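You operate a simulated robot arm through the tools that you are given. There is no shell and no other tool. Be economical: measure what you need, move in short steps, check, and stop when the job is done.

You run a simulated robot arm. Do the job below in one go: nothing can be reset, and whatever is moved stays where it is left.

JOB
Fill the basin to the blue band, wash the dirty blue pad in it, then drain it.
Fine: put the pad back and leave the red lever on CLOSED.
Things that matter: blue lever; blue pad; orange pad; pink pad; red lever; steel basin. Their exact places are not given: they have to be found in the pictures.

The check looks at the end state, three seconds after you hand in, the way a careful person would. Anything else that was tipped, shoved, dropped, spilled or broken makes it a failure.

ROBOT AND FRAMES
A 6-joint arm with a fingered hand, hanging from a carriage that runs on a gantry, over the field with the corners [-0.127, 0.478], [-0.111, -2.022], [1.369, -2.013], [1.353, 0.487] (x, y) and turns from -261 to 426 degrees about z. Base frame: it is fixed where the carriage stands at the start and does not move with it; the origin is on the floor, on the carriage's upright axis, x ahead of it, y to its left, z up; the surface under the hand at the start is at about z = 0.812. Lengths are in m, angles in degrees, forces in N, time in s.
With the tool pointing down near the work surface it reaches from about 0.1 to 0.4 m from the robot's upright axis, wherever it stands. Its first joint turns from -166.0 to 166.0 degrees. Places, roughly: blue lever [0.6, 0.4, 1.2]; red lever [0.5, 0.2, 0.9]; steel basin [0.6, 0.3, 0.9]. Payload 3.7 kg.
The TCP is the grasp point between the finger pads, 0.026 m short of the fingertips. In the tool frame z runs along the fingers and y along their closing line. Largest opening 0.156 m; the body of the gripper starts 0.073 m behind the TCP. The gripper is a hand of 4 fingers: y runs from the thumb to the fingers, the wrist lies at [0, 0, -0.239] in the tool frame, and closing takes about 1.5 s.
Orientation is told as [roll, pitch, yaw] about the base's x, y, z axes, in that order, counted from this pose: with the fingers straight down and closing along the base's y, the tool's x points along the base's -x, its y along +y and its z along -z.

CONTROLS
- The arm moves only by the tool move_arm. Its argument "deltas" is a list of rows, each a list of 7 numbers: the gripper command, from -1 (shut) to 1 (fully open), values between in proportion, then the shift along the base's x, y, z in units of 25 mm (1.0 is 25 mm), then the turn, a rotation vector about the base's x, y, z in units of 8 degrees (1.0 is 8 degrees). In form: [[grip, tx, ty, tz, rx, ry, rz], ...]. A call has 1 to 10 rows; each row shifts and turns the commanded pose from where the row before left it. A call with a number of a shift or a turn outside -1 to 1 is refused whole. Rows are played at 5 a second. More than 0.05 m and 8.6 degrees between two rows, or a gripper value outside its range, and nothing of the call is played. A pose out of reach is approached as far as the arm can. The call stops where the force on the tool passes 50 N (or 10 N more than at its start, if that is more) or the arm is blocked; 0.2 s more then pass. Each finger travels about 0.045 m/s and halts on what it meets, pressing with about 25 N; the grip force reading is that of the motor and also rises with nothing between the fingers. The clock runs only during rows and for 0.2 s after the last one: add rows that do not move to give the fingers time. The reply holds the time, the measured pose of the TCP, the force on the tool along the base axes, the opening and the grip force, in the units named above and with some noise, with the torque about the TCP (base axes, N m) and any sound that the robot's microphone picked up.
- Cameras (640 x 400 px; columns grow to the right, rows downward): "scene" is now at [0.2684, 0.0318, 1.7931]; the picture's right is [0.44, -0.90, 0.00], its down [-0.80, -0.39, -0.46] and it looks along [0.41, 0.20, -0.89] (base axes); focal length 291 px, centre (320, 200). "wrist" rides on the gripper at [0.058, -0.058, -0.091] in the tool frame; the picture's right is [0.71, 0.71, 0.00], its down [-0.53, 0.53, -0.67] and it looks along [-0.47, 0.47, 0.74] (tool axes); focal length 265 px, centre (320, 200).
- snapshot(camera): a new picture of that camera. No time passes.
- move_column(by): slides the trunk up (or, below 0, down) by that many m; the arm and the scene camera ride with it, the base frame stays. It gives what a move gives, with no picture.
- steer(legs): drives the robot by 1 to 6 legs, each [ahead, left, turn to the left] in m, m and degrees, along the robot's own axes; the way and the turn of a leg run together, so that a leg with both is an arc; at most 1.5 m and 180 degrees a leg. The arm and the cameras ride along, it lands a little off, and it stops where it bumps. It keeps to its track: a leg is cut to what the track allows. It gives what a move gives.
- set_grasp(shape): the hand has 4 fingers and takes this shape, open, in about a second: jaw (thumb against the fingers, like two jaws); tri (thumb and two fingers); tip (a fingertip pinch); poke (one finger out to press); point (the index stretched); flat (the hand flat); cup (the hand cupped); fist (a fist). The gripper value then closes the fingers along that shape, each until it touches; the sizes above hold for jaw. It gives what a move gives, with no picture.
- turn_head(pan, tilt): turns the head with the scene camera to pan (to the left, within 155 degrees either way) and tilt (down, from -29 to 69), counted from straight ahead of the robot. It gives what a move gives.
- measure_at(camera, pixels): for up to 12 pixels [column, row] of the newest picture of that camera ("zoom" is the newest enlarged one), the place [x, y, z] in the base frame of the surface seen there, good to about 0.003 m, but the place of the scene camera against the robot may be out by one fixed shift of up to 0.018 m in any direction. No time passes.
- zoom(camera, box): a new picture of the part [left, top, right, bottom] of that camera's present view, enlarged. No time passes.
- close_job(): hands the job in; it is judged then, once.

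Work in short steps. Measure before you move; look again where a grasp or a placing could have gone wrong, and mend it. You have 80 turns and 60 pictures in all, those below and enlarged ones among them. Open the gripper and draw the arm clear of the work before you hand the job in, unless the task says otherwise; then end with one line.

The tools are called after ">>>" by a JSON object that holds its "api" and its "payload". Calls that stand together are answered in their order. move_arm: Moves the arm, as the interface text tells. Its arguments: {"type":"object","properties":{"deltas":{"type":"array","items":{"type":"array","items":{"type":"number"}}}},"required":["deltas"]} The other tools are called the same way: move_column (by) slides the trunk up or down; set_grasp (shape) gives the hand a shape; steer (legs) drives the base; turn_head (pan, tilt) turns the head that bears the scene camera; snapshot (camera) takes a picture; measure_at (camera, pixels) gives the place of the surface under pixels of a picture; zoom (camera, box) takes an enlarged picture of a part of a camera's view; close_job () hands the job in.

At the start:

```text
clock: 0.0
ee_pos: [0.5032, 0.3389, 1.3869]
ee_rot: [0.1, -0.1, 0.0]
wrist_force: [0.5, 0.7, 1.2]
torque: [-0.01, -0.01, 0.01]
opening: 0.1561
gripper_force: 0.1
shape: jaw
trunk travel left (down, up): [-0.637, 0.042]
robot x, y, heading: [-0.0021, -0.0011, 0.1]
head pan, tilt: [26.2, 62.6]
```

scene: 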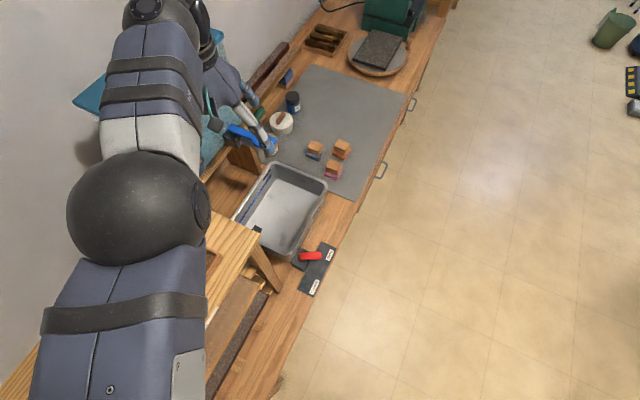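
wrist: 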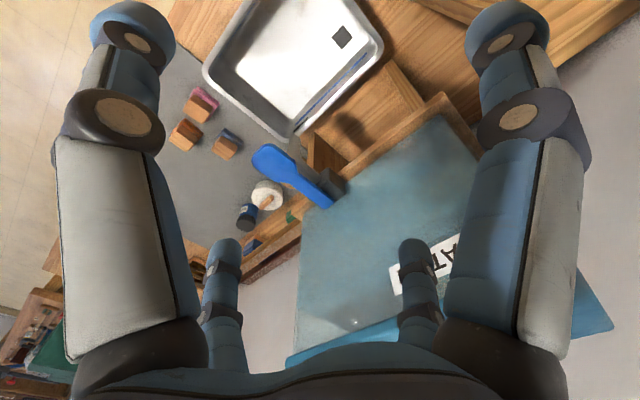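

The scene shows the basin near (285,208), the red lever at (312,256), pads near (330,155) and the blue lever at (240,135). I zoom in for details and measure.

>>> {"api": "zoom", "payload": {"camera": "scene", "box": [190, 60, 430, 310]}}

>>> {"api": "zoom", "payload": {"camera": "wrist", "box": [150, 0, 500, 340]}}

>>> {"api": "measure_at", "payload": {"camera": "wrist", "pixels": [[272, 160], [290, 178], [325, 200], [200, 105], [185, 133], [227, 145], [265, 195], [340, 37], [285, 90], [375, 45], [210, 75], [290, 137]]}}

```text
1.60 times, centred on (310, 185) of scene
```

zoom: 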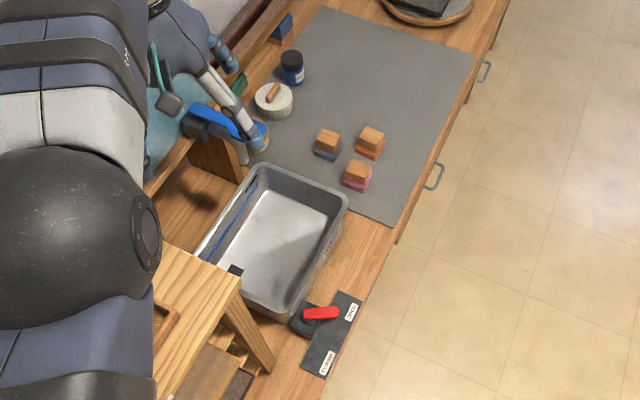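

```text
1.18 times, centred on (325, 170) of wrist
```

zoom: 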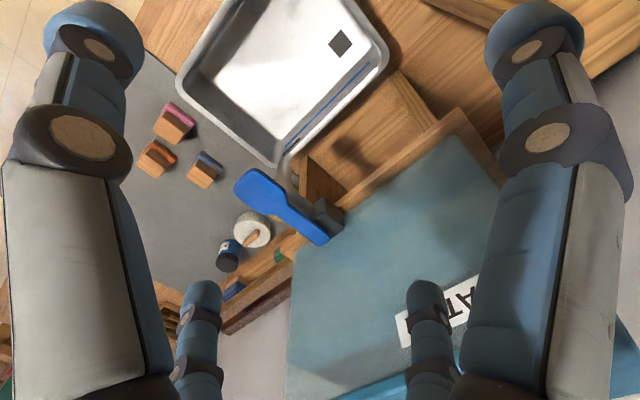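

```text
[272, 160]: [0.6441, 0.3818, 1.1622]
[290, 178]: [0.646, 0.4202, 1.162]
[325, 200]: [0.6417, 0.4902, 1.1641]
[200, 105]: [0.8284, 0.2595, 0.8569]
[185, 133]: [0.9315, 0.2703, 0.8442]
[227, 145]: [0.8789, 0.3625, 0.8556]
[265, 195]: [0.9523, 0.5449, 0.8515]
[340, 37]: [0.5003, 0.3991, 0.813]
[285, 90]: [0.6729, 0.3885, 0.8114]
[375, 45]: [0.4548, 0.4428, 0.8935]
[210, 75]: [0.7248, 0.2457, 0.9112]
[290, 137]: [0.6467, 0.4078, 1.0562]
```

The blue lever sits at z≈1.16 on a raised tank, and the arm hides part of the scene. I measure the wood stand and surroundings to plan a safe drive.

>>> {"api": "measure_at", "payload": {"camera": "scene", "pixels": [[225, 250], [260, 270], [215, 225], [308, 257], [318, 285], [330, 255], [285, 225], [340, 148], [333, 168], [315, 150], [240, 185], [90, 85]]}}

>>> {"api": "measure_at", "payload": {"camera": "wrist", "pixels": [[400, 120], [440, 100], [400, 200], [360, 130], [330, 150], [590, 30], [450, 15], [500, 110], [600, 320], [340, 330], [310, 140], [335, 180]]}}

```text
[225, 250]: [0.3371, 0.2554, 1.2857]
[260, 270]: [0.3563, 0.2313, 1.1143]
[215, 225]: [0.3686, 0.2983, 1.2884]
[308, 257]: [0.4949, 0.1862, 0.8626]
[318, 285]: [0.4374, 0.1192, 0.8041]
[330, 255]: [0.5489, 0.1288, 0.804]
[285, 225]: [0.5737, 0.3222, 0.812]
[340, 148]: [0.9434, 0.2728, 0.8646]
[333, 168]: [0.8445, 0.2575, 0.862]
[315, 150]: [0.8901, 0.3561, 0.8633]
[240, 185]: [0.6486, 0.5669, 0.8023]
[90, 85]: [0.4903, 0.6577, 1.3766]
```

```text
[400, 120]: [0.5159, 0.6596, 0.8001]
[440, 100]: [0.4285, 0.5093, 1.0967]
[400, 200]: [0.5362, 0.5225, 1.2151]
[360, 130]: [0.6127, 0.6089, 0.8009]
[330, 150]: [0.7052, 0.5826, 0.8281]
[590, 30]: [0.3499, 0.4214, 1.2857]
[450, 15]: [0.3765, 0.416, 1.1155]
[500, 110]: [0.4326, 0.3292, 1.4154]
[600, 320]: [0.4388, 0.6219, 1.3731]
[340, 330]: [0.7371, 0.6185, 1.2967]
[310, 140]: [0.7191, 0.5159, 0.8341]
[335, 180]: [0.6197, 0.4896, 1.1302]
```

The wood stand tops at z 1.287 and the hand is at about 1.36, so I first back away along -y, then turn to face the bench.

>>> {"api": "steer", "payload": {"legs": [[0, -0.6, 0], [0.65, 0, 0], [0, 0, 90]]}}

>>> {"api": "turn_head", "payload": {"pan": 0, "tilt": 40}}

>>> {"api": "snapshot", "payload": {"camera": "scene"}}

```text
clock: 10.4
ee_pos: [0.3237, -0.1007, 1.3865]
ee_rot: [0.1, -0.1, 88.8]
wrist_force: [0.0, 0.3, 0.8]
torque: [-0.01, 0.0, 0.06]
opening: 0.1558
gripper_force: 0.0
shape: jaw
trunk travel left (down, up): [-0.637, 0.042]
robot x, y, heading: [0.6489, -0.609, 88.6]
head pan, tilt: [26.2, 62.6]
```

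```text
clock: 11.3
ee_pos: [0.3241, -0.1006, 1.3863]
ee_rot: [0.1, -0.1, 88.8]
wrist_force: [-0.2, -0.7, 0.3]
torque: [0.01, -0.02, 0.0]
opening: 0.1562
gripper_force: 0.0
shape: jaw
trunk travel left (down, up): [-0.637, 0.042]
robot x, y, heading: [0.6521, -0.6071, 88.8]
head pan, tilt: [0.0, 40.0]
```

```text
55 pictures are left
```

scene: 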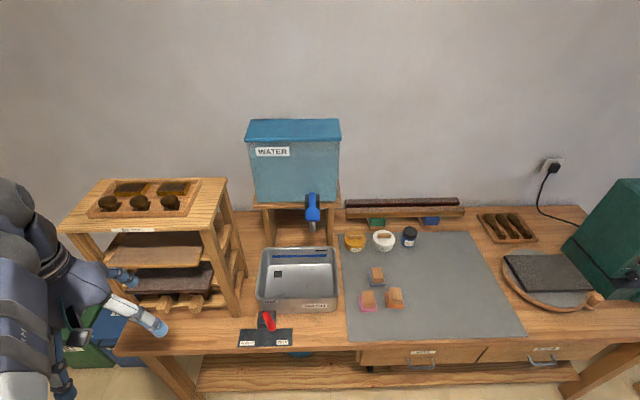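

Clear view now: basin (297,275), tap (313,208), pads (375,295), lever (270,322). I zoom in on those.

>>> {"api": "zoom", "payload": {"camera": "scene", "box": [230, 180, 350, 255]}}

>>> {"api": "zoom", "payload": {"camera": "scene", "box": [230, 235, 430, 360]}}

```text
5.33 times, centred on (290, 218) of scene
```

zoom: 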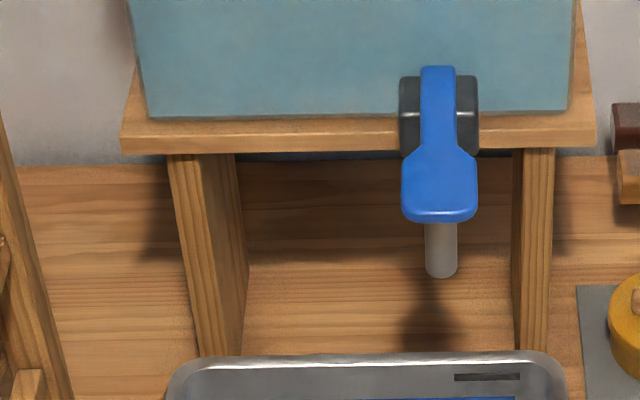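

```text
3.20 times, centred on (330, 298) of scene
```

zoom: 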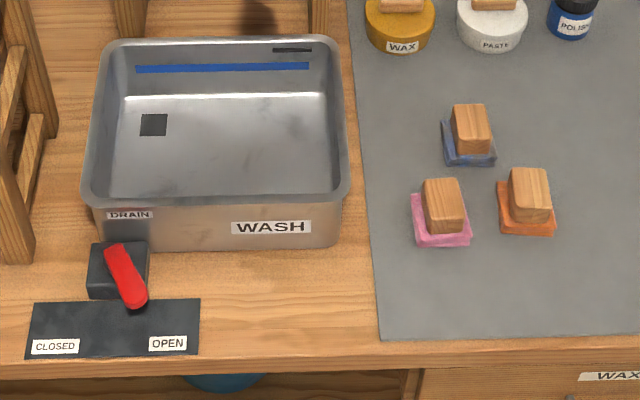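

The red lever stands on OPEN, so it must go to CLOSED before filling. I measure the lever, pads, basin, tap from this view.

>>> {"api": "measure_at", "payload": {"camera": "zoom", "pixels": [[115, 252], [137, 300], [57, 345], [168, 342], [90, 190], [340, 190], [335, 50], [115, 45], [220, 68], [470, 115], [470, 140], [470, 160]]}}

>>> {"api": "measure_at", "payload": {"camera": "scene", "pixels": [[313, 197], [313, 207], [313, 215], [313, 220], [313, 229], [308, 197], [377, 273], [376, 279], [369, 297], [396, 295], [356, 240], [278, 274]]}}

```text
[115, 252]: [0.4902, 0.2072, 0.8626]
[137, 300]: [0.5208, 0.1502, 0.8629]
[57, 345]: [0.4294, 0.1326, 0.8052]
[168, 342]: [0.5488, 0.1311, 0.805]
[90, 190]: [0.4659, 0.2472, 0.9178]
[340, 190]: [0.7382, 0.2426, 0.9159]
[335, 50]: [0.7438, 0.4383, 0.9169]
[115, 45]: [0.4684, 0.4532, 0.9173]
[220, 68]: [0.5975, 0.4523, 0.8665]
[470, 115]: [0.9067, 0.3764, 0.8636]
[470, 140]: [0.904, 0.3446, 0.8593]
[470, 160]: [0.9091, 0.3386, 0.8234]
```

```text
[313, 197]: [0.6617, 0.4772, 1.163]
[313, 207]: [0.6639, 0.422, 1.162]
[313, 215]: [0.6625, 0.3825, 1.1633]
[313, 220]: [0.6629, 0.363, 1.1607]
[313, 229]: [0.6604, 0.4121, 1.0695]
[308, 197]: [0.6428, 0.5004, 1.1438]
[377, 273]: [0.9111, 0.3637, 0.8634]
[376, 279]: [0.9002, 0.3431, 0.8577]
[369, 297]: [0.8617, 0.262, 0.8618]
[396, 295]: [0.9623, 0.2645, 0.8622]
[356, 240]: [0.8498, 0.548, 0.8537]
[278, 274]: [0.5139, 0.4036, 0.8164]
```

The scene camera reads x about 0.015 too high compared with the wrist camera, so I'll use the wrist for fine work. Next I bring the hand in front of the robot, keeping it high.

>>> {"api": "move_arm", "payload": {"deltas": [[1, 1, -0.8, 0, 0, 0, 0.15], [1, 1, -0.8, 0, 0, 0, 0], [1, 1, -0.8, 0, 0, 0, 0], [1, 1, -0.8, 0, 0, 0, 0], [1, 1, -0.8, 0, 0, 0, 0], [1, 1, -0.8, 0, 0, 0, 0], [1, 1, -0.8, 0, 0, 0, 0], [1, 1, -0.8, 0, 0, 0, 0], [1, 1, -0.8, 0, 0, 0, 0], [1, 1, -0.8, 0, 0, 0, 0]]}}

>>> {"api": "steer", "payload": {"legs": [[0.47, 0.1, 1.2]]}}

>>> {"api": "snapshot", "payload": {"camera": "wrist"}}

>>> {"api": "snapshot", "payload": {"camera": "scene"}}

```text
clock: 13.6
ee_pos: [0.4251, -0.0615, 1.3673]
ee_rot: [0.0, 0.0, 90.0]
wrist_force: [-0.2, 0.1, 1.3]
torque: [0.0, 0.01, 0.0]
opening: 0.1558
gripper_force: 0.0
shape: jaw
out of reach, approached as far as the arm can: row 1, 2, 3, 4, 5, 6, 7, 8, 9, 10
trunk travel left (down, up): [-0.637, 0.042]
robot x, y, heading: [0.6485, -0.6115, 88.8]
head pan, tilt: [0.0, 40.0]
```

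```text
clock: 16.4
ee_pos: [0.3198, 0.4033, 1.3672]
ee_rot: [-0.1, -0.1, 91.2]
wrist_force: [-1.1, 0.6, 1.2]
torque: [0.02, 0.0, 0.01]
opening: 0.1558
gripper_force: 0.2
shape: jaw
trunk travel left (down, up): [-0.637, 0.042]
robot x, y, heading: [0.5542, -0.1433, 90.0]
head pan, tilt: [0.0, 40.0]
```

```text
52 pictures are left
```

wrist: 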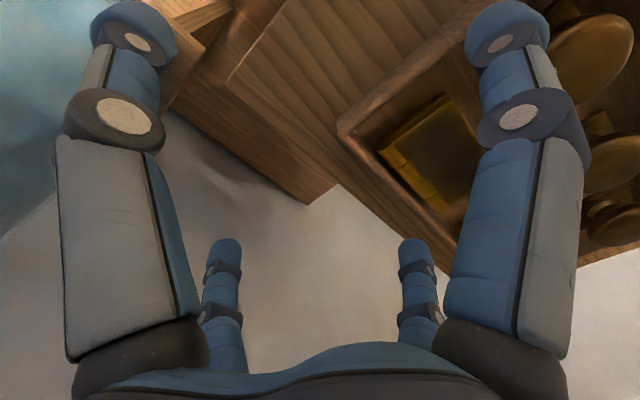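

```text
51 pictures are left
```

scene: 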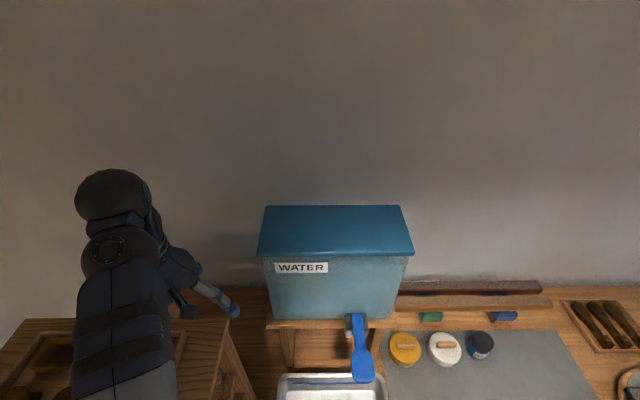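

The arm couldn't pull in at this height, and the hand now sits above the wood stand. I back out first, then lower and pull in the arm in free space.

>>> {"api": "steer", "payload": {"legs": [[-0.5, 0, 0]]}}

>>> {"api": "move_arm", "payload": {"deltas": [[1, 0, 0, -1, 0, 0, 0], [1, 0.4, -0.2, -1, 0, 0, 0], [1, 0.8, -0.2, -1, 0, 0, 0], [1, 0.8, -0.2, -1, 0, 0, 0], [1, 1, -0.8, -1, 0, 0, 0], [1, 1, -0.8, 0, 0, 0, 0], [1, 1, -0.8, 0, 0, 0, 0], [1, 1, -0.8, 0, 0, 0, 0], [1, 1, -0.8, 0, 0, 0, 0], [1, 1, -0.8, 0, 0, 0, 0]]}}

```text
clock: 19.4
ee_pos: [0.3174, -0.0989, 1.3655]
ee_rot: [0.0, -0.1, 91.3]
wrist_force: [-0.8, 0.3, 0.3]
torque: [0.01, 0.02, 0.0]
opening: 0.156
gripper_force: 0.1
shape: jaw
trunk travel left (down, up): [-0.637, 0.042]
robot x, y, heading: [0.5602, -0.6403, 90.2]
head pan, tilt: [0.0, 40.0]
```

```text
clock: 21.6
ee_pos: [0.4984, -0.1488, 1.1717]
ee_rot: [-0.1, -0.1, 91.3]
wrist_force: [-0.4, -0.5, -0.1]
torque: [0.01, 0.01, 0.01]
opening: 0.1558
gripper_force: 0.0
shape: jaw
out of reach, approached as far as the arm can: row 5, 6, 7, 8, 9, 10
trunk travel left (down, up): [-0.637, 0.042]
robot x, y, heading: [0.5523, -0.638, 90.2]
head pan, tilt: [0.0, 40.0]
```

At z 1.17 the inner limit is about 0.49 m. I go lower to z≈0.95 and pull in (still in front of the bench).

>>> {"api": "move_arm", "payload": {"deltas": [[1, 0, 0, -1, 0, 0, 0], [1, 0, 0, -1, 0, 0, 0], [1, 0, -0.5, -1, 0, 0, 0], [1, 0, -1, -1, 0, 0, 0], [1, 0.5, -1, -1, 0, 0, 0], [1, 0.5, -1, -1, 0, 0, 0], [1, 0.5, -1, -1, 0, 0, 0], [1, 0.5, -1, -1, 0, 0, -0.15]]}}

>>> {"api": "snapshot", "payload": {"camera": "scene"}}

```text
clock: 23.4
ee_pos: [0.5486, -0.2875, 0.9722]
ee_rot: [0.1, -0.1, 90.2]
wrist_force: [0.6, 0.5, 0.0]
torque: [-0.05, -0.04, 0.0]
opening: 0.156
gripper_force: 0.1
shape: jaw
trunk travel left (down, up): [-0.637, 0.042]
robot x, y, heading: [0.5609, -0.6468, 90.2]
head pan, tilt: [0.0, 40.0]
```

```text
50 pictures are left
```

scene: 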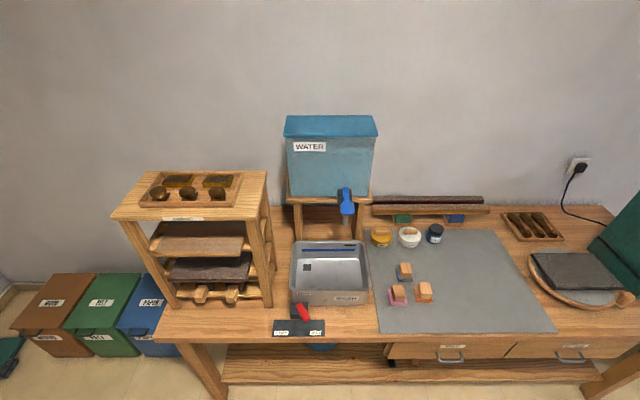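

Now drive forward so that the hand hovers by the red lever, fingers at z≈0.95.

>>> {"api": "steer", "payload": {"legs": [[0.4, 0, 0]]}}

>>> {"api": "move_arm", "payload": {"deltas": [[-1, 0, 0, 0, 0, 0, 0], [-1, 0, 0, 0, 0, 0, 0], [-1, 0, 0, 0, 0, 0, 0], [-1, 0, 0, 0, 0, 0, 0], [-1, 0, 0, 0, 0, 0, 0], [-1, 0, 0, 0, 0, 0, 0], [-1, 0, 0, 0, 0, 0, 0], [-1, 0, 0, 0, 0, 0, 0]]}}

>>> {"api": "snapshot", "payload": {"camera": "wrist"}}

>>> {"api": "snapshot", "payload": {"camera": "scene"}}

```text
clock: 25.8
ee_pos: [0.5476, 0.1111, 0.9723]
ee_rot: [0.0, -0.1, 90.0]
wrist_force: [-0.1, -0.4, 0.0]
torque: [0.02, -0.06, -0.03]
opening: 0.156
gripper_force: 0.0
shape: jaw
trunk travel left (down, up): [-0.637, 0.042]
robot x, y, heading: [0.5522, -0.2426, 90.2]
head pan, tilt: [0.0, 40.0]
```

```text
clock: 27.6
ee_pos: [0.5474, 0.1102, 0.9729]
ee_rot: [0.0, 0.1, 90.1]
wrist_force: [0.9, 0.4, 0.4]
torque: [0.02, 0.01, 0.01]
opening: 0.0
gripper_force: 0.1
shape: jaw
trunk travel left (down, up): [-0.637, 0.042]
robot x, y, heading: [0.5579, -0.2406, 90.0]
head pan, tilt: [0.0, 40.0]
```

```text
49 pictures are left
```

wrist: 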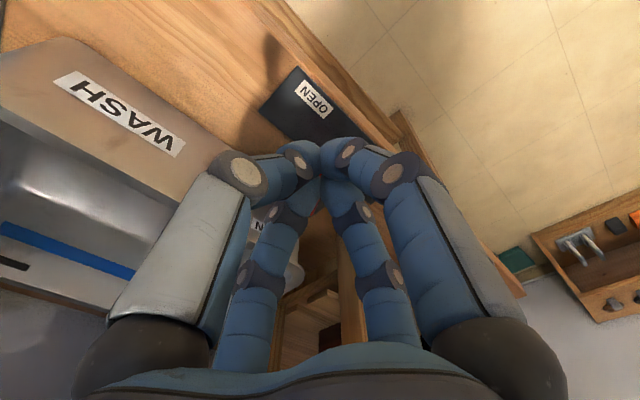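

```text
48 pictures are left
```

scene: 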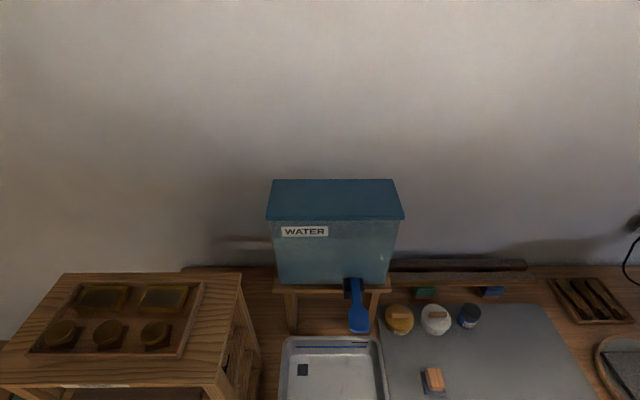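

The fingers hide the lever in the wrist view; I tilt the head down to view the lever from above.

>>> {"api": "turn_head", "payload": {"pan": 0, "tilt": 69}}

>>> {"api": "snapshot", "payload": {"camera": "scene"}}

>>> {"api": "measure_at", "payload": {"camera": "wrist", "pixels": [[325, 100], [320, 125], [265, 222], [335, 145], [300, 145], [60, 85]]}}

```text
clock: 28.6
ee_pos: [0.548, 0.1099, 0.9727]
ee_rot: [0.1, 0.0, 90.1]
wrist_force: [-0.4, -0.7, 0.0]
torque: [0.0, 0.02, -0.01]
opening: 0.0
gripper_force: 24.8
shape: jaw
trunk travel left (down, up): [-0.637, 0.042]
robot x, y, heading: [0.5559, -0.2463, 90.1]
head pan, tilt: [0.0, 68.8]
```

```text
47 pictures are left
```

scene: 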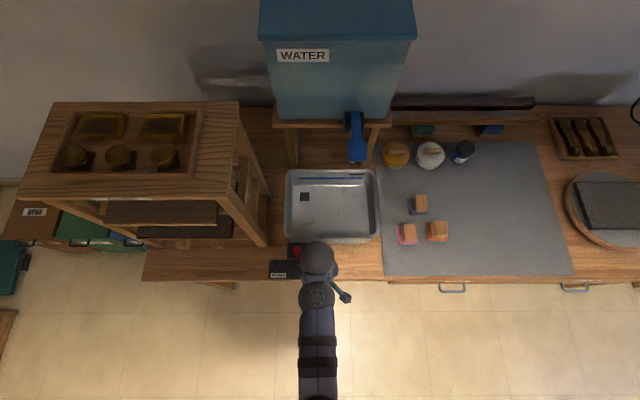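

```text
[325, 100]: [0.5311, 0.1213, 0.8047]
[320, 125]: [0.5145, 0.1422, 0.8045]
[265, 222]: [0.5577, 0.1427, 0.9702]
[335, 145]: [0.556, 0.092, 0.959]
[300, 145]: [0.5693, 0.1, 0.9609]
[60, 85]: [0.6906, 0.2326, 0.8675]
```

The wrist view corrects the scene by about (-0.017,-0.01): red lever pivot ≈(0.473,0.198), tip ≈(0.504,0.14), top z 0.863. I lower the closed fingers to the right of the lever tip.

>>> {"api": "move_arm", "payload": {"deltas": [[-1, 0.6, 0.5, 0, 0, 0, 0], [-1, 0, 0.2, -1, 0, 0, 0], [-1, 0, 0, -1, 0, 0, 0], [-1, 0, 0, -1, 0, 0, 0], [-1, 0, 0, -1, 0, 0, 0], [-1, 0, 0, -0.4, 0, 0, 0]]}}

>>> {"api": "zoom", "payload": {"camera": "scene", "box": [250, 210, 370, 285]}}

>>> {"api": "snapshot", "payload": {"camera": "wrist"}}

```text
clock: 30.0
ee_pos: [0.561, 0.1267, 0.8625]
ee_rot: [-0.1, -0.1, 90.0]
wrist_force: [-0.4, -0.5, -0.3]
torque: [-0.02, -0.01, -0.03]
opening: 0.0001
gripper_force: 25.1
shape: jaw
trunk travel left (down, up): [-0.637, 0.042]
robot x, y, heading: [0.5572, -0.2455, 90.0]
head pan, tilt: [0.0, 68.8]
```

```text
5.33 times, centred on (310, 248) of scene
```

zoom: 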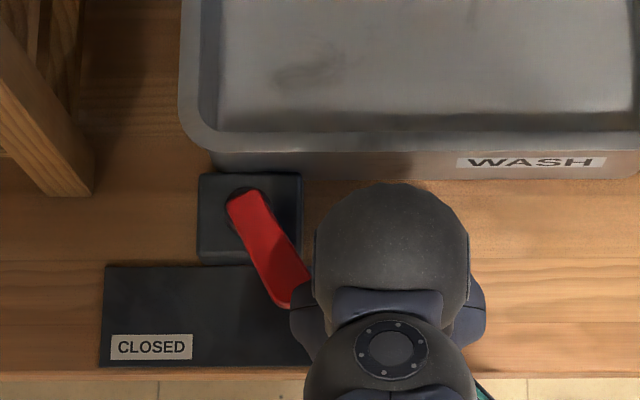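

```text
45 pictures are left
```

wrist: 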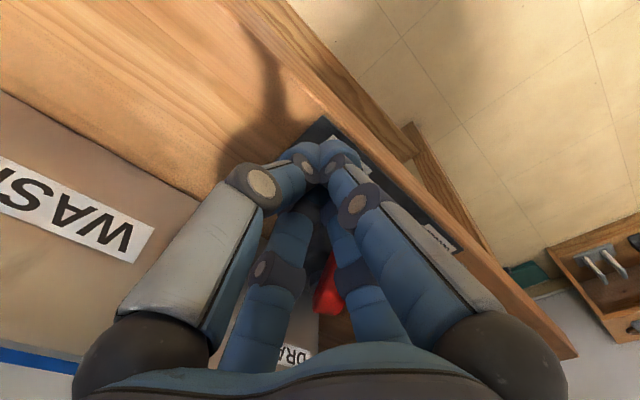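

The fingers are down just right of the red lever tip (285,300 in zoom). I push along -x in small rows.

>>> {"api": "move_arm", "payload": {"deltas": [[-1, -1, 0, 0, 0, 0, 0], [-1, -0.8, 0, 0, 0, 0, 0], [-1, -0.8, 0, 0, 0, 0, 0], [-1, -0.8, 0, 0, 0, 0, 0], [-1, -0.6, 0, 0, 0, 0, 0]]}}

>>> {"api": "zoom", "payload": {"camera": "scene", "box": [250, 210, 370, 285]}}

```text
clock: 31.2
ee_pos: [0.4658, 0.1277, 0.8623]
ee_rot: [-0.2, 0.0, 89.9]
wrist_force: [11.0, -2.6, 3.0]
torque: [0.09, 0.02, -0.18]
opening: 0.0002
gripper_force: 24.6
shape: jaw
trunk travel left (down, up): [-0.637, 0.042]
robot x, y, heading: [0.5534, -0.2445, 90.2]
head pan, tilt: [0.0, 68.8]
```

```text
5.33 times, centred on (310, 248) of scene
```

zoom: 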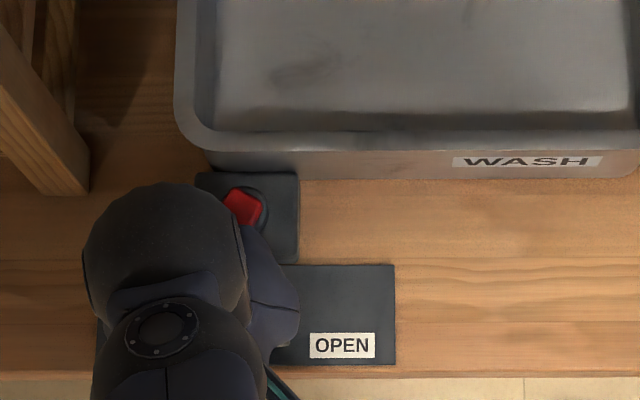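

The lever is moving under 11 N of resistance. I push on in small steps towards CLOSED until the stop.

>>> {"api": "move_arm", "payload": {"deltas": [[-1, -0.5, 0, 0, 0, 0, 0], [-1, -0.4, 0, 0, 0, 0, 0]]}}

>>> {"api": "move_arm", "payload": {"deltas": [[-1, -0.3, 0, 0, 0, 0, 0]]}}

```text
clock: 31.8
ee_pos: [0.4376, 0.1246, 0.8633]
ee_rot: [0.3, -0.2, 90.4]
wrist_force: [-4.4, -5.8, 2.4]
torque: [0.04, 0.01, 0.06]
opening: 0.0001
gripper_force: 25.0
shape: jaw
trunk travel left (down, up): [-0.637, 0.042]
robot x, y, heading: [0.558, -0.2443, 90.1]
head pan, tilt: [0.0, 68.8]
```

```text
clock: 32.2
ee_pos: [0.4337, 0.1255, 0.8671]
ee_rot: [0.1, -0.3, 90.0]
wrist_force: [0.0, -0.1, 0.8]
torque: [0.02, 0.02, 0.03]
opening: 0.0
gripper_force: 24.8
shape: jaw
out of reach, approached as far as the arm can: row 1
trunk travel left (down, up): [-0.637, 0.042]
robot x, y, heading: [0.5548, -0.2491, 90.1]
head pan, tilt: [0.0, 68.8]
```

The force fell away, so the fingers may have slid past the tip. I look.

>>> {"api": "snapshot", "payload": {"camera": "wrist"}}

>>> {"api": "zoom", "payload": {"camera": "scene", "box": [250, 210, 370, 285]}}

```text
43 pictures are left
```

wrist: 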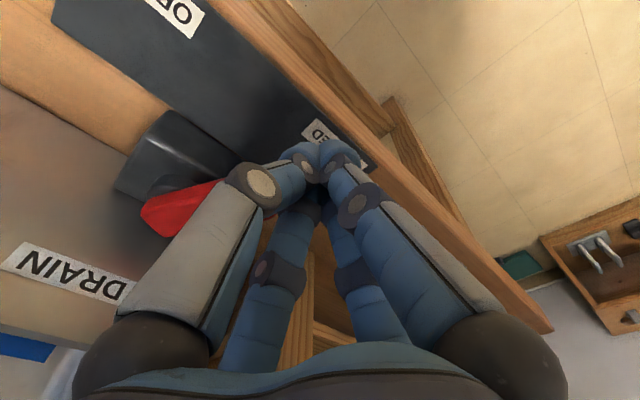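

```text
5.33 times, centred on (310, 248) of scene
```

zoom: 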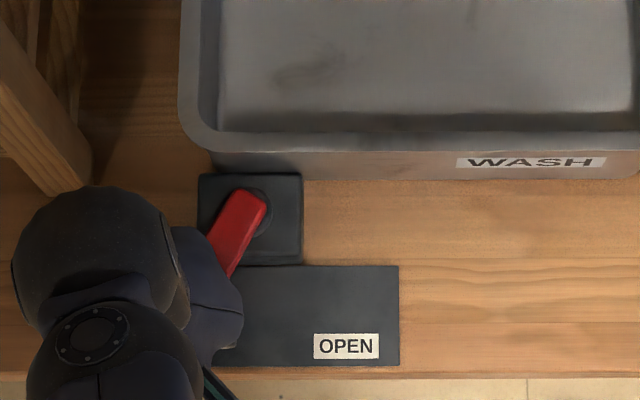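

The lever has swung left, about mirrored. I raise the hand straight up and check its final angle.

>>> {"api": "move_arm", "payload": {"deltas": [[-1, 0, -0.3, 0.5, 0, 0, 0], [-1, 0, 0, 1, 0, 0, 0], [-1, 0, 0, 1, 0, 0, 0], [-1, 0, 0, 1, 0, 0, 0], [-1, 1, 0, 1, 0, 0, 0], [-1, 1, 0, 0, 0, 0, 0], [-1, 1, 0, 0, 0, 0, 0], [-1, 1, 0, 0, 0, 0, 0]]}}

>>> {"api": "zoom", "payload": {"camera": "scene", "box": [250, 210, 370, 285]}}

```text
clock: 34.0
ee_pos: [0.5349, 0.1167, 0.9797]
ee_rot: [0.0, 0.0, 90.0]
wrist_force: [-0.3, -0.9, 0.6]
torque: [-0.03, -0.01, 0.03]
opening: 0.0002
gripper_force: 25.0
shape: jaw
trunk travel left (down, up): [-0.637, 0.042]
robot x, y, heading: [0.5553, -0.248, 90.2]
head pan, tilt: [0.0, 68.8]
```

```text
5.33 times, centred on (310, 248) of scene
```

zoom: 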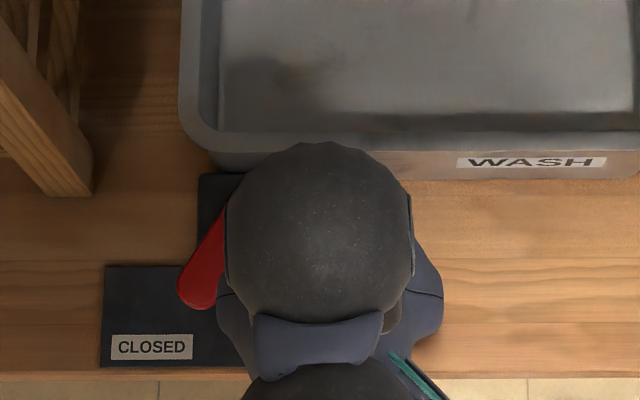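

The lever tip now points at CLOSED, mirrored to its start (≈30°). Next I raise the arm towards the blue lever for a close look.

>>> {"api": "move_arm", "payload": {"deltas": [[-1, 0, 0.7, 1, 0, 0, 0], [-1, 0, 0.7, 1, 0, 0, 0], [-1, 0, 0.7, 1, 0, 0, 0], [-1, 0, 0.7, 1, 0, 0, 0], [-1, 0, 0.7, 1, 0, 0, 0], [-1, 0, 0.7, 1, 0, 0, 0], [-1, 0, 0.7, 1, 0, 0, 0], [-1, 0, 0.7, 1, 0, 0, 0], [-1, 0, 0.7, 1, 0, 0, 0], [-1, 0, 0, 1, 0, 0, 0]]}}

>>> {"api": "turn_head", "payload": {"pan": 0, "tilt": 55}}

>>> {"api": "snapshot", "payload": {"camera": "scene"}}

>>> {"api": "snapshot", "payload": {"camera": "wrist"}}

```text
clock: 36.2
ee_pos: [0.5326, 0.2895, 1.219]
ee_rot: [0.0, 0.0, 90.1]
wrist_force: [-0.3, 0.2, 0.4]
torque: [0.03, 0.0, -0.04]
opening: 0.0
gripper_force: 25.0
shape: jaw
out of reach, approached as far as the arm can: row 10
trunk travel left (down, up): [-0.637, 0.042]
robot x, y, heading: [0.5559, -0.2465, 90.1]
head pan, tilt: [0.0, 68.8]
```

```text
clock: 36.9
ee_pos: [0.5331, 0.2896, 1.2177]
ee_rot: [0.1, 0.0, 90.1]
wrist_force: [0.3, 0.7, -0.2]
torque: [-0.02, -0.03, 0.01]
opening: 0.0
gripper_force: 25.0
shape: jaw
trunk travel left (down, up): [-0.637, 0.042]
robot x, y, heading: [0.554, -0.2426, 90.0]
head pan, tilt: [0.0, 55.0]
```

```text
40 pictures are left
```

scene: 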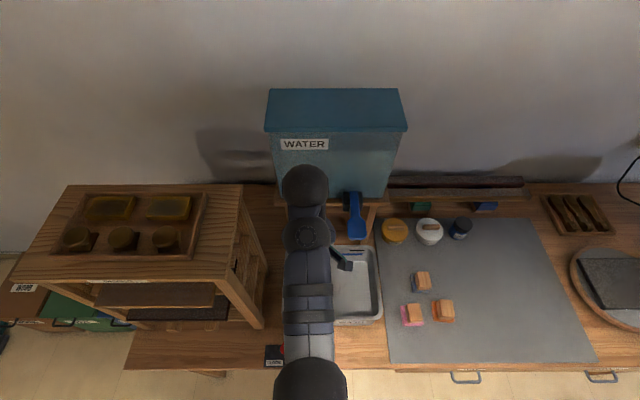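

```text
39 pictures are left
```

wrist: 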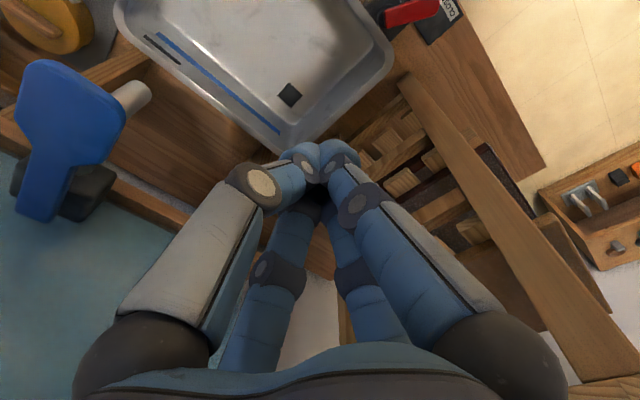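

The blue lever shows at left of the wrist view (65,140); I zoom and measure it.

>>> {"api": "zoom", "payload": {"camera": "wrist", "box": [0, 40, 180, 240]}}

>>> {"api": "measure_at", "payload": {"camera": "wrist", "pixels": [[50, 75], [30, 70], [95, 105], [70, 130], [45, 210], [15, 205], [75, 205], [105, 180], [85, 205], [25, 170], [140, 90], [110, 165]]}}

```text
2.00 times, centred on (90, 140) of wrist
```

zoom: 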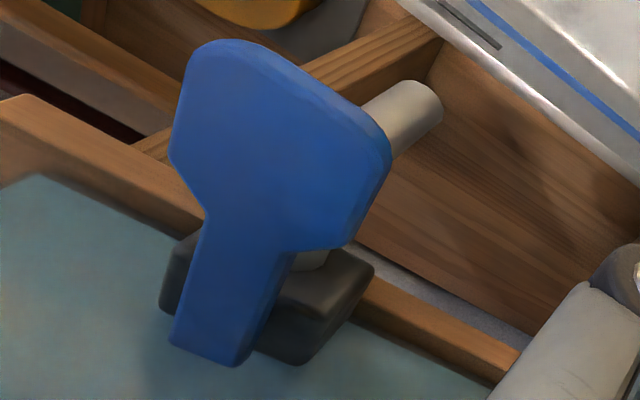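

```text
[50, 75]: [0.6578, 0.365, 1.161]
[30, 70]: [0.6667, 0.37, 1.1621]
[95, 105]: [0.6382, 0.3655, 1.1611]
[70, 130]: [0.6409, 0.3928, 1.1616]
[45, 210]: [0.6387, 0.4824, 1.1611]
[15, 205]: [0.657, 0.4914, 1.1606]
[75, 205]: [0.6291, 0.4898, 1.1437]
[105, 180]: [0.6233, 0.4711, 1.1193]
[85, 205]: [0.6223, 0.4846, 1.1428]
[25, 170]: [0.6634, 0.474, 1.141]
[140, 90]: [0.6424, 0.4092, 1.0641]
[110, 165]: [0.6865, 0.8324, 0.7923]
```

The lever is a flat paddle hinged at the hub (y≈0.48), tip at y≈0.355, top z 1.161: likely pressed down. I drive the carriage right and a bit forward to put the fingertips (z≈1.19) above the paddle.

>>> {"api": "steer", "payload": {"legs": [[0, -0.112, 0], [0.075, 0, 0]]}}

>>> {"api": "snapshot", "payload": {"camera": "wrist"}}

```text
clock: 38.8
ee_pos: [0.6432, 0.3645, 1.2176]
ee_rot: [0.0, -0.1, 90.1]
wrist_force: [-0.1, 0.7, -0.3]
torque: [0.0, 0.03, 0.0]
opening: 0.0
gripper_force: 24.7
shape: jaw
trunk travel left (down, up): [-0.637, 0.042]
robot x, y, heading: [0.6675, -0.1719, 90.2]
head pan, tilt: [0.0, 55.0]
```

```text
37 pictures are left
```

wrist: 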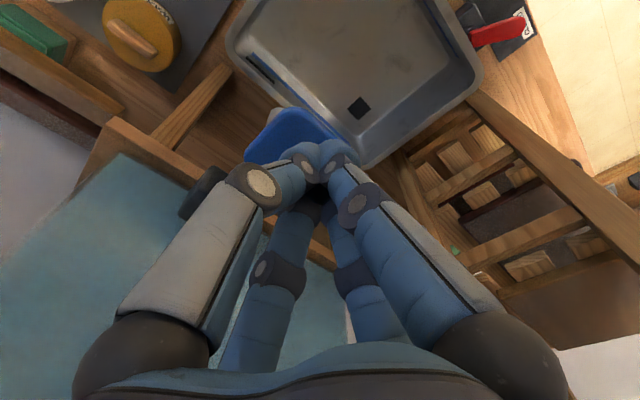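

The fingertips hover over the paddle. I press down in small steps and watch force and sound.

>>> {"api": "move_arm", "payload": {"deltas": [[-1, 0, 0, -0.6, 0, 0, 0], [-1, 0, 0, -0.5, 0, 0, 0], [-1, 0, 0, -0.3, 0, 0, 0]]}}

>>> {"api": "move_arm", "payload": {"deltas": [[-1, 0, 0, -0.3, 0, 0, 0], [-1, 0, 0, 0, 0, 0, 0]]}}

```text
clock: 39.6
ee_pos: [0.6433, 0.3632, 1.1835]
ee_rot: [0.0, -0.2, 90.0]
wrist_force: [-0.5, -0.6, 2.2]
torque: [0.0, 0.02, 0.0]
opening: 0.0
gripper_force: 24.4
shape: jaw
trunk travel left (down, up): [-0.637, 0.042]
robot x, y, heading: [0.6699, -0.1702, 89.8]
head pan, tilt: [0.0, 55.0]
```

```text
clock: 40.2
ee_pos: [0.6433, 0.365, 1.1753]
ee_rot: [0.0, -0.1, 90.1]
wrist_force: [0.3, -0.6, 2.3]
torque: [0.03, 0.01, 0.0]
opening: 0.0
gripper_force: 24.9
shape: jaw
trunk travel left (down, up): [-0.637, 0.042]
robot x, y, heading: [0.6651, -0.1696, 89.7]
head pan, tilt: [0.0, 55.0]
```

The paddle gives way with ~2 N, so it is hinged to press down. I press farther.

>>> {"api": "move_arm", "payload": {"deltas": [[-1, 0, 0, -0.4, 0, 0, 0], [-1, 0, 0, -0.4, 0, 0, 0], [-1, 0, 0, -0.4, 0, 0, 0], [-1, 0, 0, 0, 0, 0, 0]]}}

>>> {"api": "zoom", "payload": {"camera": "scene", "box": [220, 160, 400, 340]}}

```text
clock: 40.7
ee_pos: [0.6431, 0.3694, 1.1716]
ee_rot: [0.0, -0.8, 90.0]
wrist_force: [-0.5, -8.8, 31.1]
torque: [-0.09, 0.01, 0.01]
opening: 0.0
gripper_force: 24.7
shape: jaw
trunk travel left (down, up): [-0.637, 0.042]
robot x, y, heading: [0.6625, -0.1709, 90.0]
head pan, tilt: [0.0, 55.0]
stopped in row 2: the force on the tool passed its limit at 60 N (the readings are from after the stop); the commanded pose is now the measured one
```

```text
2.22 times, centred on (310, 250) of scene
```

zoom: 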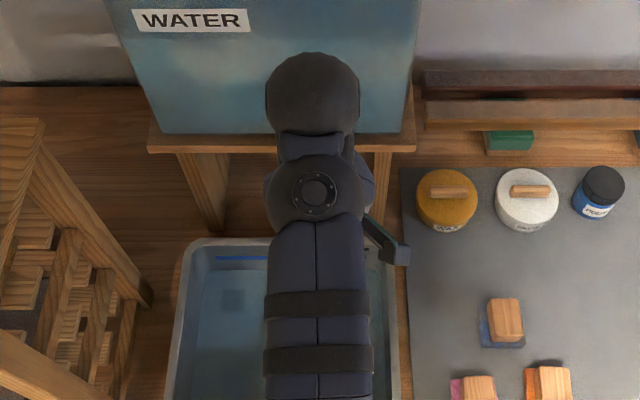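

The lever reached its lower stop and the basin turns bluish: water is running. I check the level with the wrist camera.

>>> {"api": "snapshot", "payload": {"camera": "wrist"}}

>>> {"api": "measure_at", "payload": {"camera": "zoom", "pixels": [[230, 300], [215, 280], [215, 268], [240, 258], [215, 350], [245, 257]]}}

```text
35 pictures are left
```

wrist: 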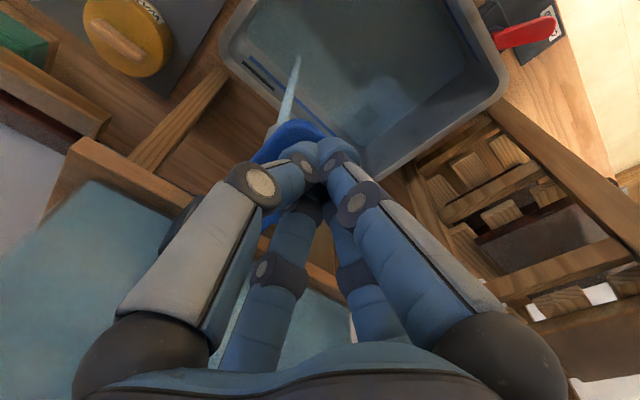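

```text
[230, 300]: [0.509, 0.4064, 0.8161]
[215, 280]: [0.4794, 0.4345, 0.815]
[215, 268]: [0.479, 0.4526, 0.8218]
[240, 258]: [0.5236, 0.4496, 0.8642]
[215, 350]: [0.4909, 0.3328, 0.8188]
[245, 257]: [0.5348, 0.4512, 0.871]
```

The stream runs into the basin; band z≈0.866, floor ≈0.815. I wait 2 s and re-measure the level.

>>> {"api": "move_arm", "payload": {"deltas": [[-1, 0, 0, 0, 0, 0, 0], [-1, 0, 0, 0, 0, 0, 0], [-1, 0, 0, 0, 0, 0, 0], [-1, 0, 0, 0, 0, 0, 0], [-1, 0, 0, 0, 0, 0, 0], [-1, 0, 0, 0, 0, 0, 0], [-1, 0, 0, 0, 0, 0, 0], [-1, 0, 0, 0, 0, 0, 0]]}}

>>> {"api": "zoom", "payload": {"camera": "scene", "box": [255, 250, 345, 340]}}

>>> {"api": "measure_at", "payload": {"camera": "zoom", "pixels": [[130, 150], [120, 100], [180, 80], [140, 250], [150, 200]]}}

```text
clock: 42.5
ee_pos: [0.6429, 0.3696, 1.1696]
ee_rot: [0.0, -0.6, 90.1]
wrist_force: [0.2, -10.6, 44.2]
torque: [-0.12, 0.17, 0.01]
opening: 0.0001
gripper_force: 25.2
shape: jaw
trunk travel left (down, up): [-0.637, 0.042]
robot x, y, heading: [0.6647, -0.1731, 89.7]
head pan, tilt: [0.0, 55.0]
```

```text
4.44 times, centred on (300, 295) of scene
```

zoom: 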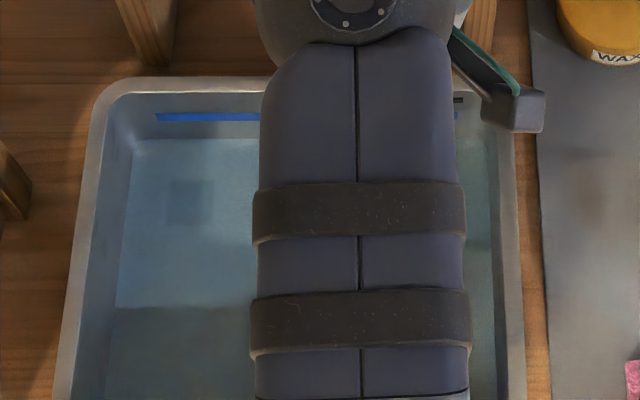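

```text
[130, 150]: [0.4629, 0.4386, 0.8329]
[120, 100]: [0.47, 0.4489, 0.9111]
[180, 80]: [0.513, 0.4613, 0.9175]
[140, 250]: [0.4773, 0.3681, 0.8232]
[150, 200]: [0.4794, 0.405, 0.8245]
```

Surface reads ≈0.824 now versus ≈0.816 earlier, ~4 mm/s. I wait 4.4 s more.

>>> {"api": "move_arm", "payload": {"deltas": [[-1, 0, 0, 0.05, 0, 0, 0], [-1, 0, 0, 0, 0, 0, 0], [-1, 0, 0, 0, 0, 0, 0], [-1, 0, 0, 0, 0, 0, 0], [-1, 0, 0, 0, 0, 0, 0], [-1, 0, 0, 0, 0, 0, 0], [-1, 0, 0, 0, 0, 0, 0], [-1, 0, 0, 0, 0, 0, 0], [-1, 0, 0, 0, 0, 0, 0], [-1, 0, 0, 0, 0, 0, 0]]}}

>>> {"api": "move_arm", "payload": {"deltas": [[-1, 0, 0, 0, 0, 0, 0], [-1, 0, 0, 0, 0, 0, 0], [-1, 0, 0, 0, 0, 0, 0], [-1, 0, 0, 0, 0, 0, 0], [-1, 0, 0, 0, 0, 0, 0], [-1, 0, 0, 0, 0, 0, 0], [-1, 0, 0, 0, 0, 0, 0], [-1, 0, 0, 0, 0, 0, 0], [-1, 0, 0, 0, 0, 0, 0], [-1, 0, 0, 0, 0, 0, 0]]}}

>>> {"api": "zoom", "payload": {"camera": "scene", "box": [255, 250, 345, 340]}}

>>> {"api": "measure_at", "payload": {"camera": "zoom", "pixels": [[140, 150], [120, 100], [180, 117], [140, 250], [150, 200], [180, 300], [200, 180]]}}

```text
clock: 44.7
ee_pos: [0.6426, 0.3693, 1.1708]
ee_rot: [0.1, -0.7, 90.0]
wrist_force: [2.1, -6.9, 36.9]
torque: [0.02, 0.04, 0.02]
opening: 0.0001
gripper_force: 24.8
shape: jaw
trunk travel left (down, up): [-0.637, 0.042]
robot x, y, heading: [0.6666, -0.1706, 90.1]
head pan, tilt: [0.0, 55.0]
```

```text
clock: 46.9
ee_pos: [0.6431, 0.3705, 1.1701]
ee_rot: [0.0, -0.7, 90.0]
wrist_force: [0.8, -5.8, 38.0]
torque: [0.05, 0.03, -0.02]
opening: 0.0
gripper_force: 25.2
shape: jaw
trunk travel left (down, up): [-0.637, 0.042]
robot x, y, heading: [0.6653, -0.1713, 90.2]
head pan, tilt: [0.0, 55.0]
```

```text
4.44 times, centred on (300, 295) of scene
```

zoom: 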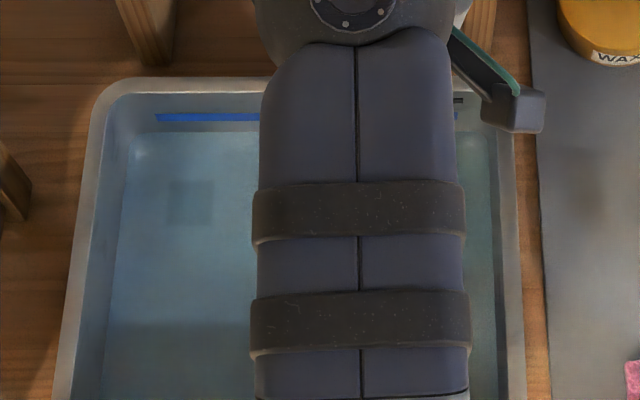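

```text
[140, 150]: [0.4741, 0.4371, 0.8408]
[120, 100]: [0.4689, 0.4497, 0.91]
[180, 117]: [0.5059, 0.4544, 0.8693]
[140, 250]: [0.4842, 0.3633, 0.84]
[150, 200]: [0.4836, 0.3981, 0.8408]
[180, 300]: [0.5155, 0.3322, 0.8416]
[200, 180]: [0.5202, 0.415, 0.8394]
```

Level 0.840, ~3.7 mm/s; band ≈0.868. I wait ~3.5 s, then release to learn whether the lever springs back.

>>> {"api": "move_arm", "payload": {"deltas": [[-1, 0, 0, 0, 0, 0, 0], [-1, 0, 0, 0, 0, 0, 0], [-1, 0, 0, 0, 0, 0, 0], [-1, 0, 0, 0, 0, 0, 0], [-1, 0, 0, 0, 0, 0, 0], [-1, 0, 0, 0, 0, 0, 0], [-1, 0, 0, 0, 0, 0, 0], [-1, 0, 0, 0, 0, 0, 0], [-1, 0, 0, 0, 0, 0, 0], [-1, 0, 0, 0, 0, 0, 0]]}}

>>> {"api": "move_arm", "payload": {"deltas": [[-1, 0, 0, 0, 0, 0, 0], [-1, 0, 0, 0.5, 0, 0, 0], [-1, 0, 0, 1, 0, 0, 0], [-1, -0.5, 0, 0.2, 0, 0, 0]]}}

>>> {"api": "snapshot", "payload": {"camera": "wrist"}}

>>> {"api": "zoom", "payload": {"camera": "scene", "box": [255, 250, 345, 340]}}

>>> {"api": "measure_at", "payload": {"camera": "zoom", "pixels": [[140, 160], [180, 117], [180, 113], [180, 120], [140, 250], [150, 200], [180, 300], [200, 180]]}}

```text
clock: 49.1
ee_pos: [0.6427, 0.3697, 1.1703]
ee_rot: [0.0, -0.6, 90.1]
wrist_force: [1.2, -7.1, 36.6]
torque: [0.03, 0.03, -0.01]
opening: 0.0
gripper_force: 24.9
shape: jaw
trunk travel left (down, up): [-0.637, 0.042]
robot x, y, heading: [0.6632, -0.1687, 89.8]
head pan, tilt: [0.0, 55.0]
```

```text
clock: 50.1
ee_pos: [0.6317, 0.3673, 1.2095]
ee_rot: [0.0, -0.4, 90.0]
wrist_force: [-0.1, 0.2, 0.8]
torque: [0.01, 0.0, 0.04]
opening: 0.0
gripper_force: 24.9
shape: jaw
trunk travel left (down, up): [-0.637, 0.042]
robot x, y, heading: [0.6647, -0.1678, 89.9]
head pan, tilt: [0.0, 55.0]
```

```text
32 pictures are left
```

wrist: 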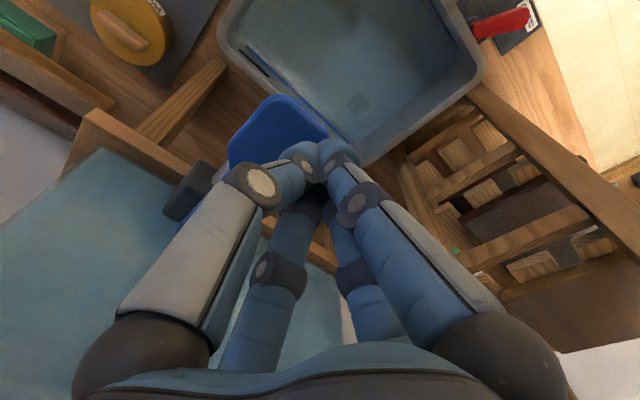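

```text
4.44 times, centred on (300, 295) of scene
```

zoom: 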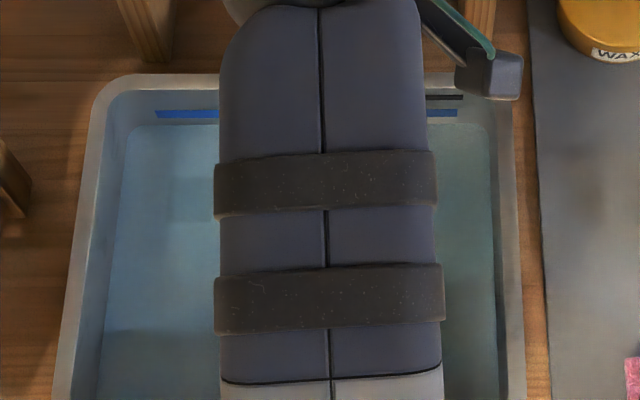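

```text
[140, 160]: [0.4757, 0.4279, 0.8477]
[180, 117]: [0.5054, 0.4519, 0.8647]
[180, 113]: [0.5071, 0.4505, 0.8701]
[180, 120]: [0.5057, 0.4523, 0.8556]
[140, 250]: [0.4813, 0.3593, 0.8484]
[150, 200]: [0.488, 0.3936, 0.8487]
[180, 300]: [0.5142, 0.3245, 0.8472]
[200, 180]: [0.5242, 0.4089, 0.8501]
```

The lever springs back and flow stops; level 0.848, band 0.862–0.870. I press again for about 4.4 s.

>>> {"api": "move_arm", "payload": {"deltas": [[-1, 0.5, 0, -0.6, 0, 0, 0], [-1, 0, 0, -0.4, 0, 0, 0], [-1, 0, 0, -0.3, 0, 0, 0], [-1, 0, 0, -0.2, 0, 0, 0], [-1, 0, 0, -0.05, 0, 0, 0], [-1, 0, 0, 0, 0, 0, 0], [-1, 0, 0, 0, 0, 0, 0], [-1, 0, 0, 0, 0, 0, 0], [-1, 0, 0, 0, 0, 0, 0], [-1, 0, 0, 0, 0, 0, 0]]}}

>>> {"api": "move_arm", "payload": {"deltas": [[-1, 0, 0, 0, 0, 0, 0], [-1, 0, 0, 0, 0, 0, 0], [-1, 0, 0, 0, 0, 0, 0], [-1, 0, 0, 0, 0, 0, 0], [-1, 0, 0, 0, 0, 0, 0], [-1, 0, 0, 0, 0, 0, 0], [-1, 0, 0, 0, 0, 0, 0]]}}

>>> {"api": "zoom", "payload": {"camera": "scene", "box": [255, 250, 345, 340]}}

>>> {"api": "measure_at", "payload": {"camera": "zoom", "pixels": [[140, 160], [180, 117], [180, 113], [140, 250], [150, 200], [180, 300], [200, 180]]}}

```text
clock: 52.3
ee_pos: [0.6438, 0.3688, 1.1717]
ee_rot: [0.0, -0.4, 90.2]
wrist_force: [0.2, -1.7, 10.1]
torque: [0.05, 0.0, 0.01]
opening: 0.0
gripper_force: 25.3
shape: jaw
trunk travel left (down, up): [-0.637, 0.042]
robot x, y, heading: [0.6664, -0.1761, 90.1]
head pan, tilt: [0.0, 55.0]
```

```text
clock: 53.9
ee_pos: [0.6433, 0.3679, 1.1718]
ee_rot: [0.0, -0.5, 90.1]
wrist_force: [-0.7, -1.9, 11.0]
torque: [0.01, -0.01, -0.01]
opening: 0.0
gripper_force: 24.6
shape: jaw
trunk travel left (down, up): [-0.637, 0.042]
robot x, y, heading: [0.6632, -0.169, 90.2]
head pan, tilt: [0.0, 55.0]
```

```text
4.44 times, centred on (300, 295) of scene
```

zoom: 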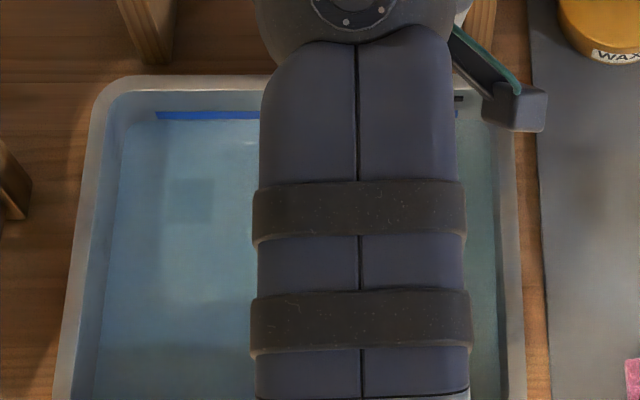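

```text
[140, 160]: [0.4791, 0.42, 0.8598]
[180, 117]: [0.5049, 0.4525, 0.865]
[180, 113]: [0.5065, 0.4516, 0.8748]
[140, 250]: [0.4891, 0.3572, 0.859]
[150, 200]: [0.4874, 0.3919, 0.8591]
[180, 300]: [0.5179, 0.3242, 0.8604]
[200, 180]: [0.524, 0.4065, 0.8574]
```

Level 0.859, waterline just under the band at row 120. Hold about 1.6 s more, then release.

>>> {"api": "move_arm", "payload": {"deltas": [[-1, 0, 0, 0, 0, 0, 0], [-1, 0, 0, 0, 0, 0, 0], [-1, 0, 0, 0, 0, 0, 0], [-1, 0, 0, 0, 0, 0, 0], [-1, 0, 0, 0, 0, 0, 0], [-1, 0, 0, 0, 0, 0, 0], [-1, 0, 0, 0, 0, 0, 0], [-1, 0, 0, 0.8, 0, 0, 0], [-1, 0, 0, 0.9, 0, 0, 0]]}}

>>> {"api": "zoom", "payload": {"camera": "scene", "box": [255, 250, 345, 340]}}

>>> {"api": "measure_at", "payload": {"camera": "zoom", "pixels": [[140, 160], [180, 110], [180, 113], [140, 250], [150, 200], [180, 300], [200, 180]]}}

```text
clock: 55.9
ee_pos: [0.644, 0.3663, 1.2146]
ee_rot: [0.0, -0.3, 90.1]
wrist_force: [-0.1, 0.3, 0.6]
torque: [0.01, -0.01, 0.02]
opening: 0.0003
gripper_force: 24.5
shape: jaw
trunk travel left (down, up): [-0.637, 0.042]
robot x, y, heading: [0.6632, -0.1721, 90.1]
head pan, tilt: [0.0, 55.0]
```

```text
4.44 times, centred on (300, 295) of scene
```

zoom: 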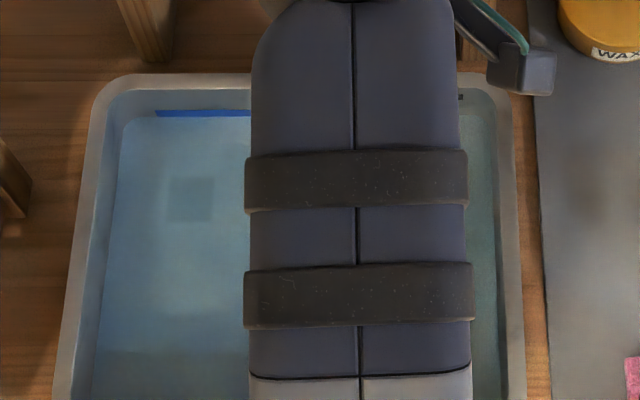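

```text
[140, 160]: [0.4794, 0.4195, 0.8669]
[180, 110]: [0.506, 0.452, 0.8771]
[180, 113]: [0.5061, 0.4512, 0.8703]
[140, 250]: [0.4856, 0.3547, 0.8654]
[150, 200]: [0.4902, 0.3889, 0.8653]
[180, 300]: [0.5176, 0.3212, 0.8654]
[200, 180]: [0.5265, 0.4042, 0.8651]
```

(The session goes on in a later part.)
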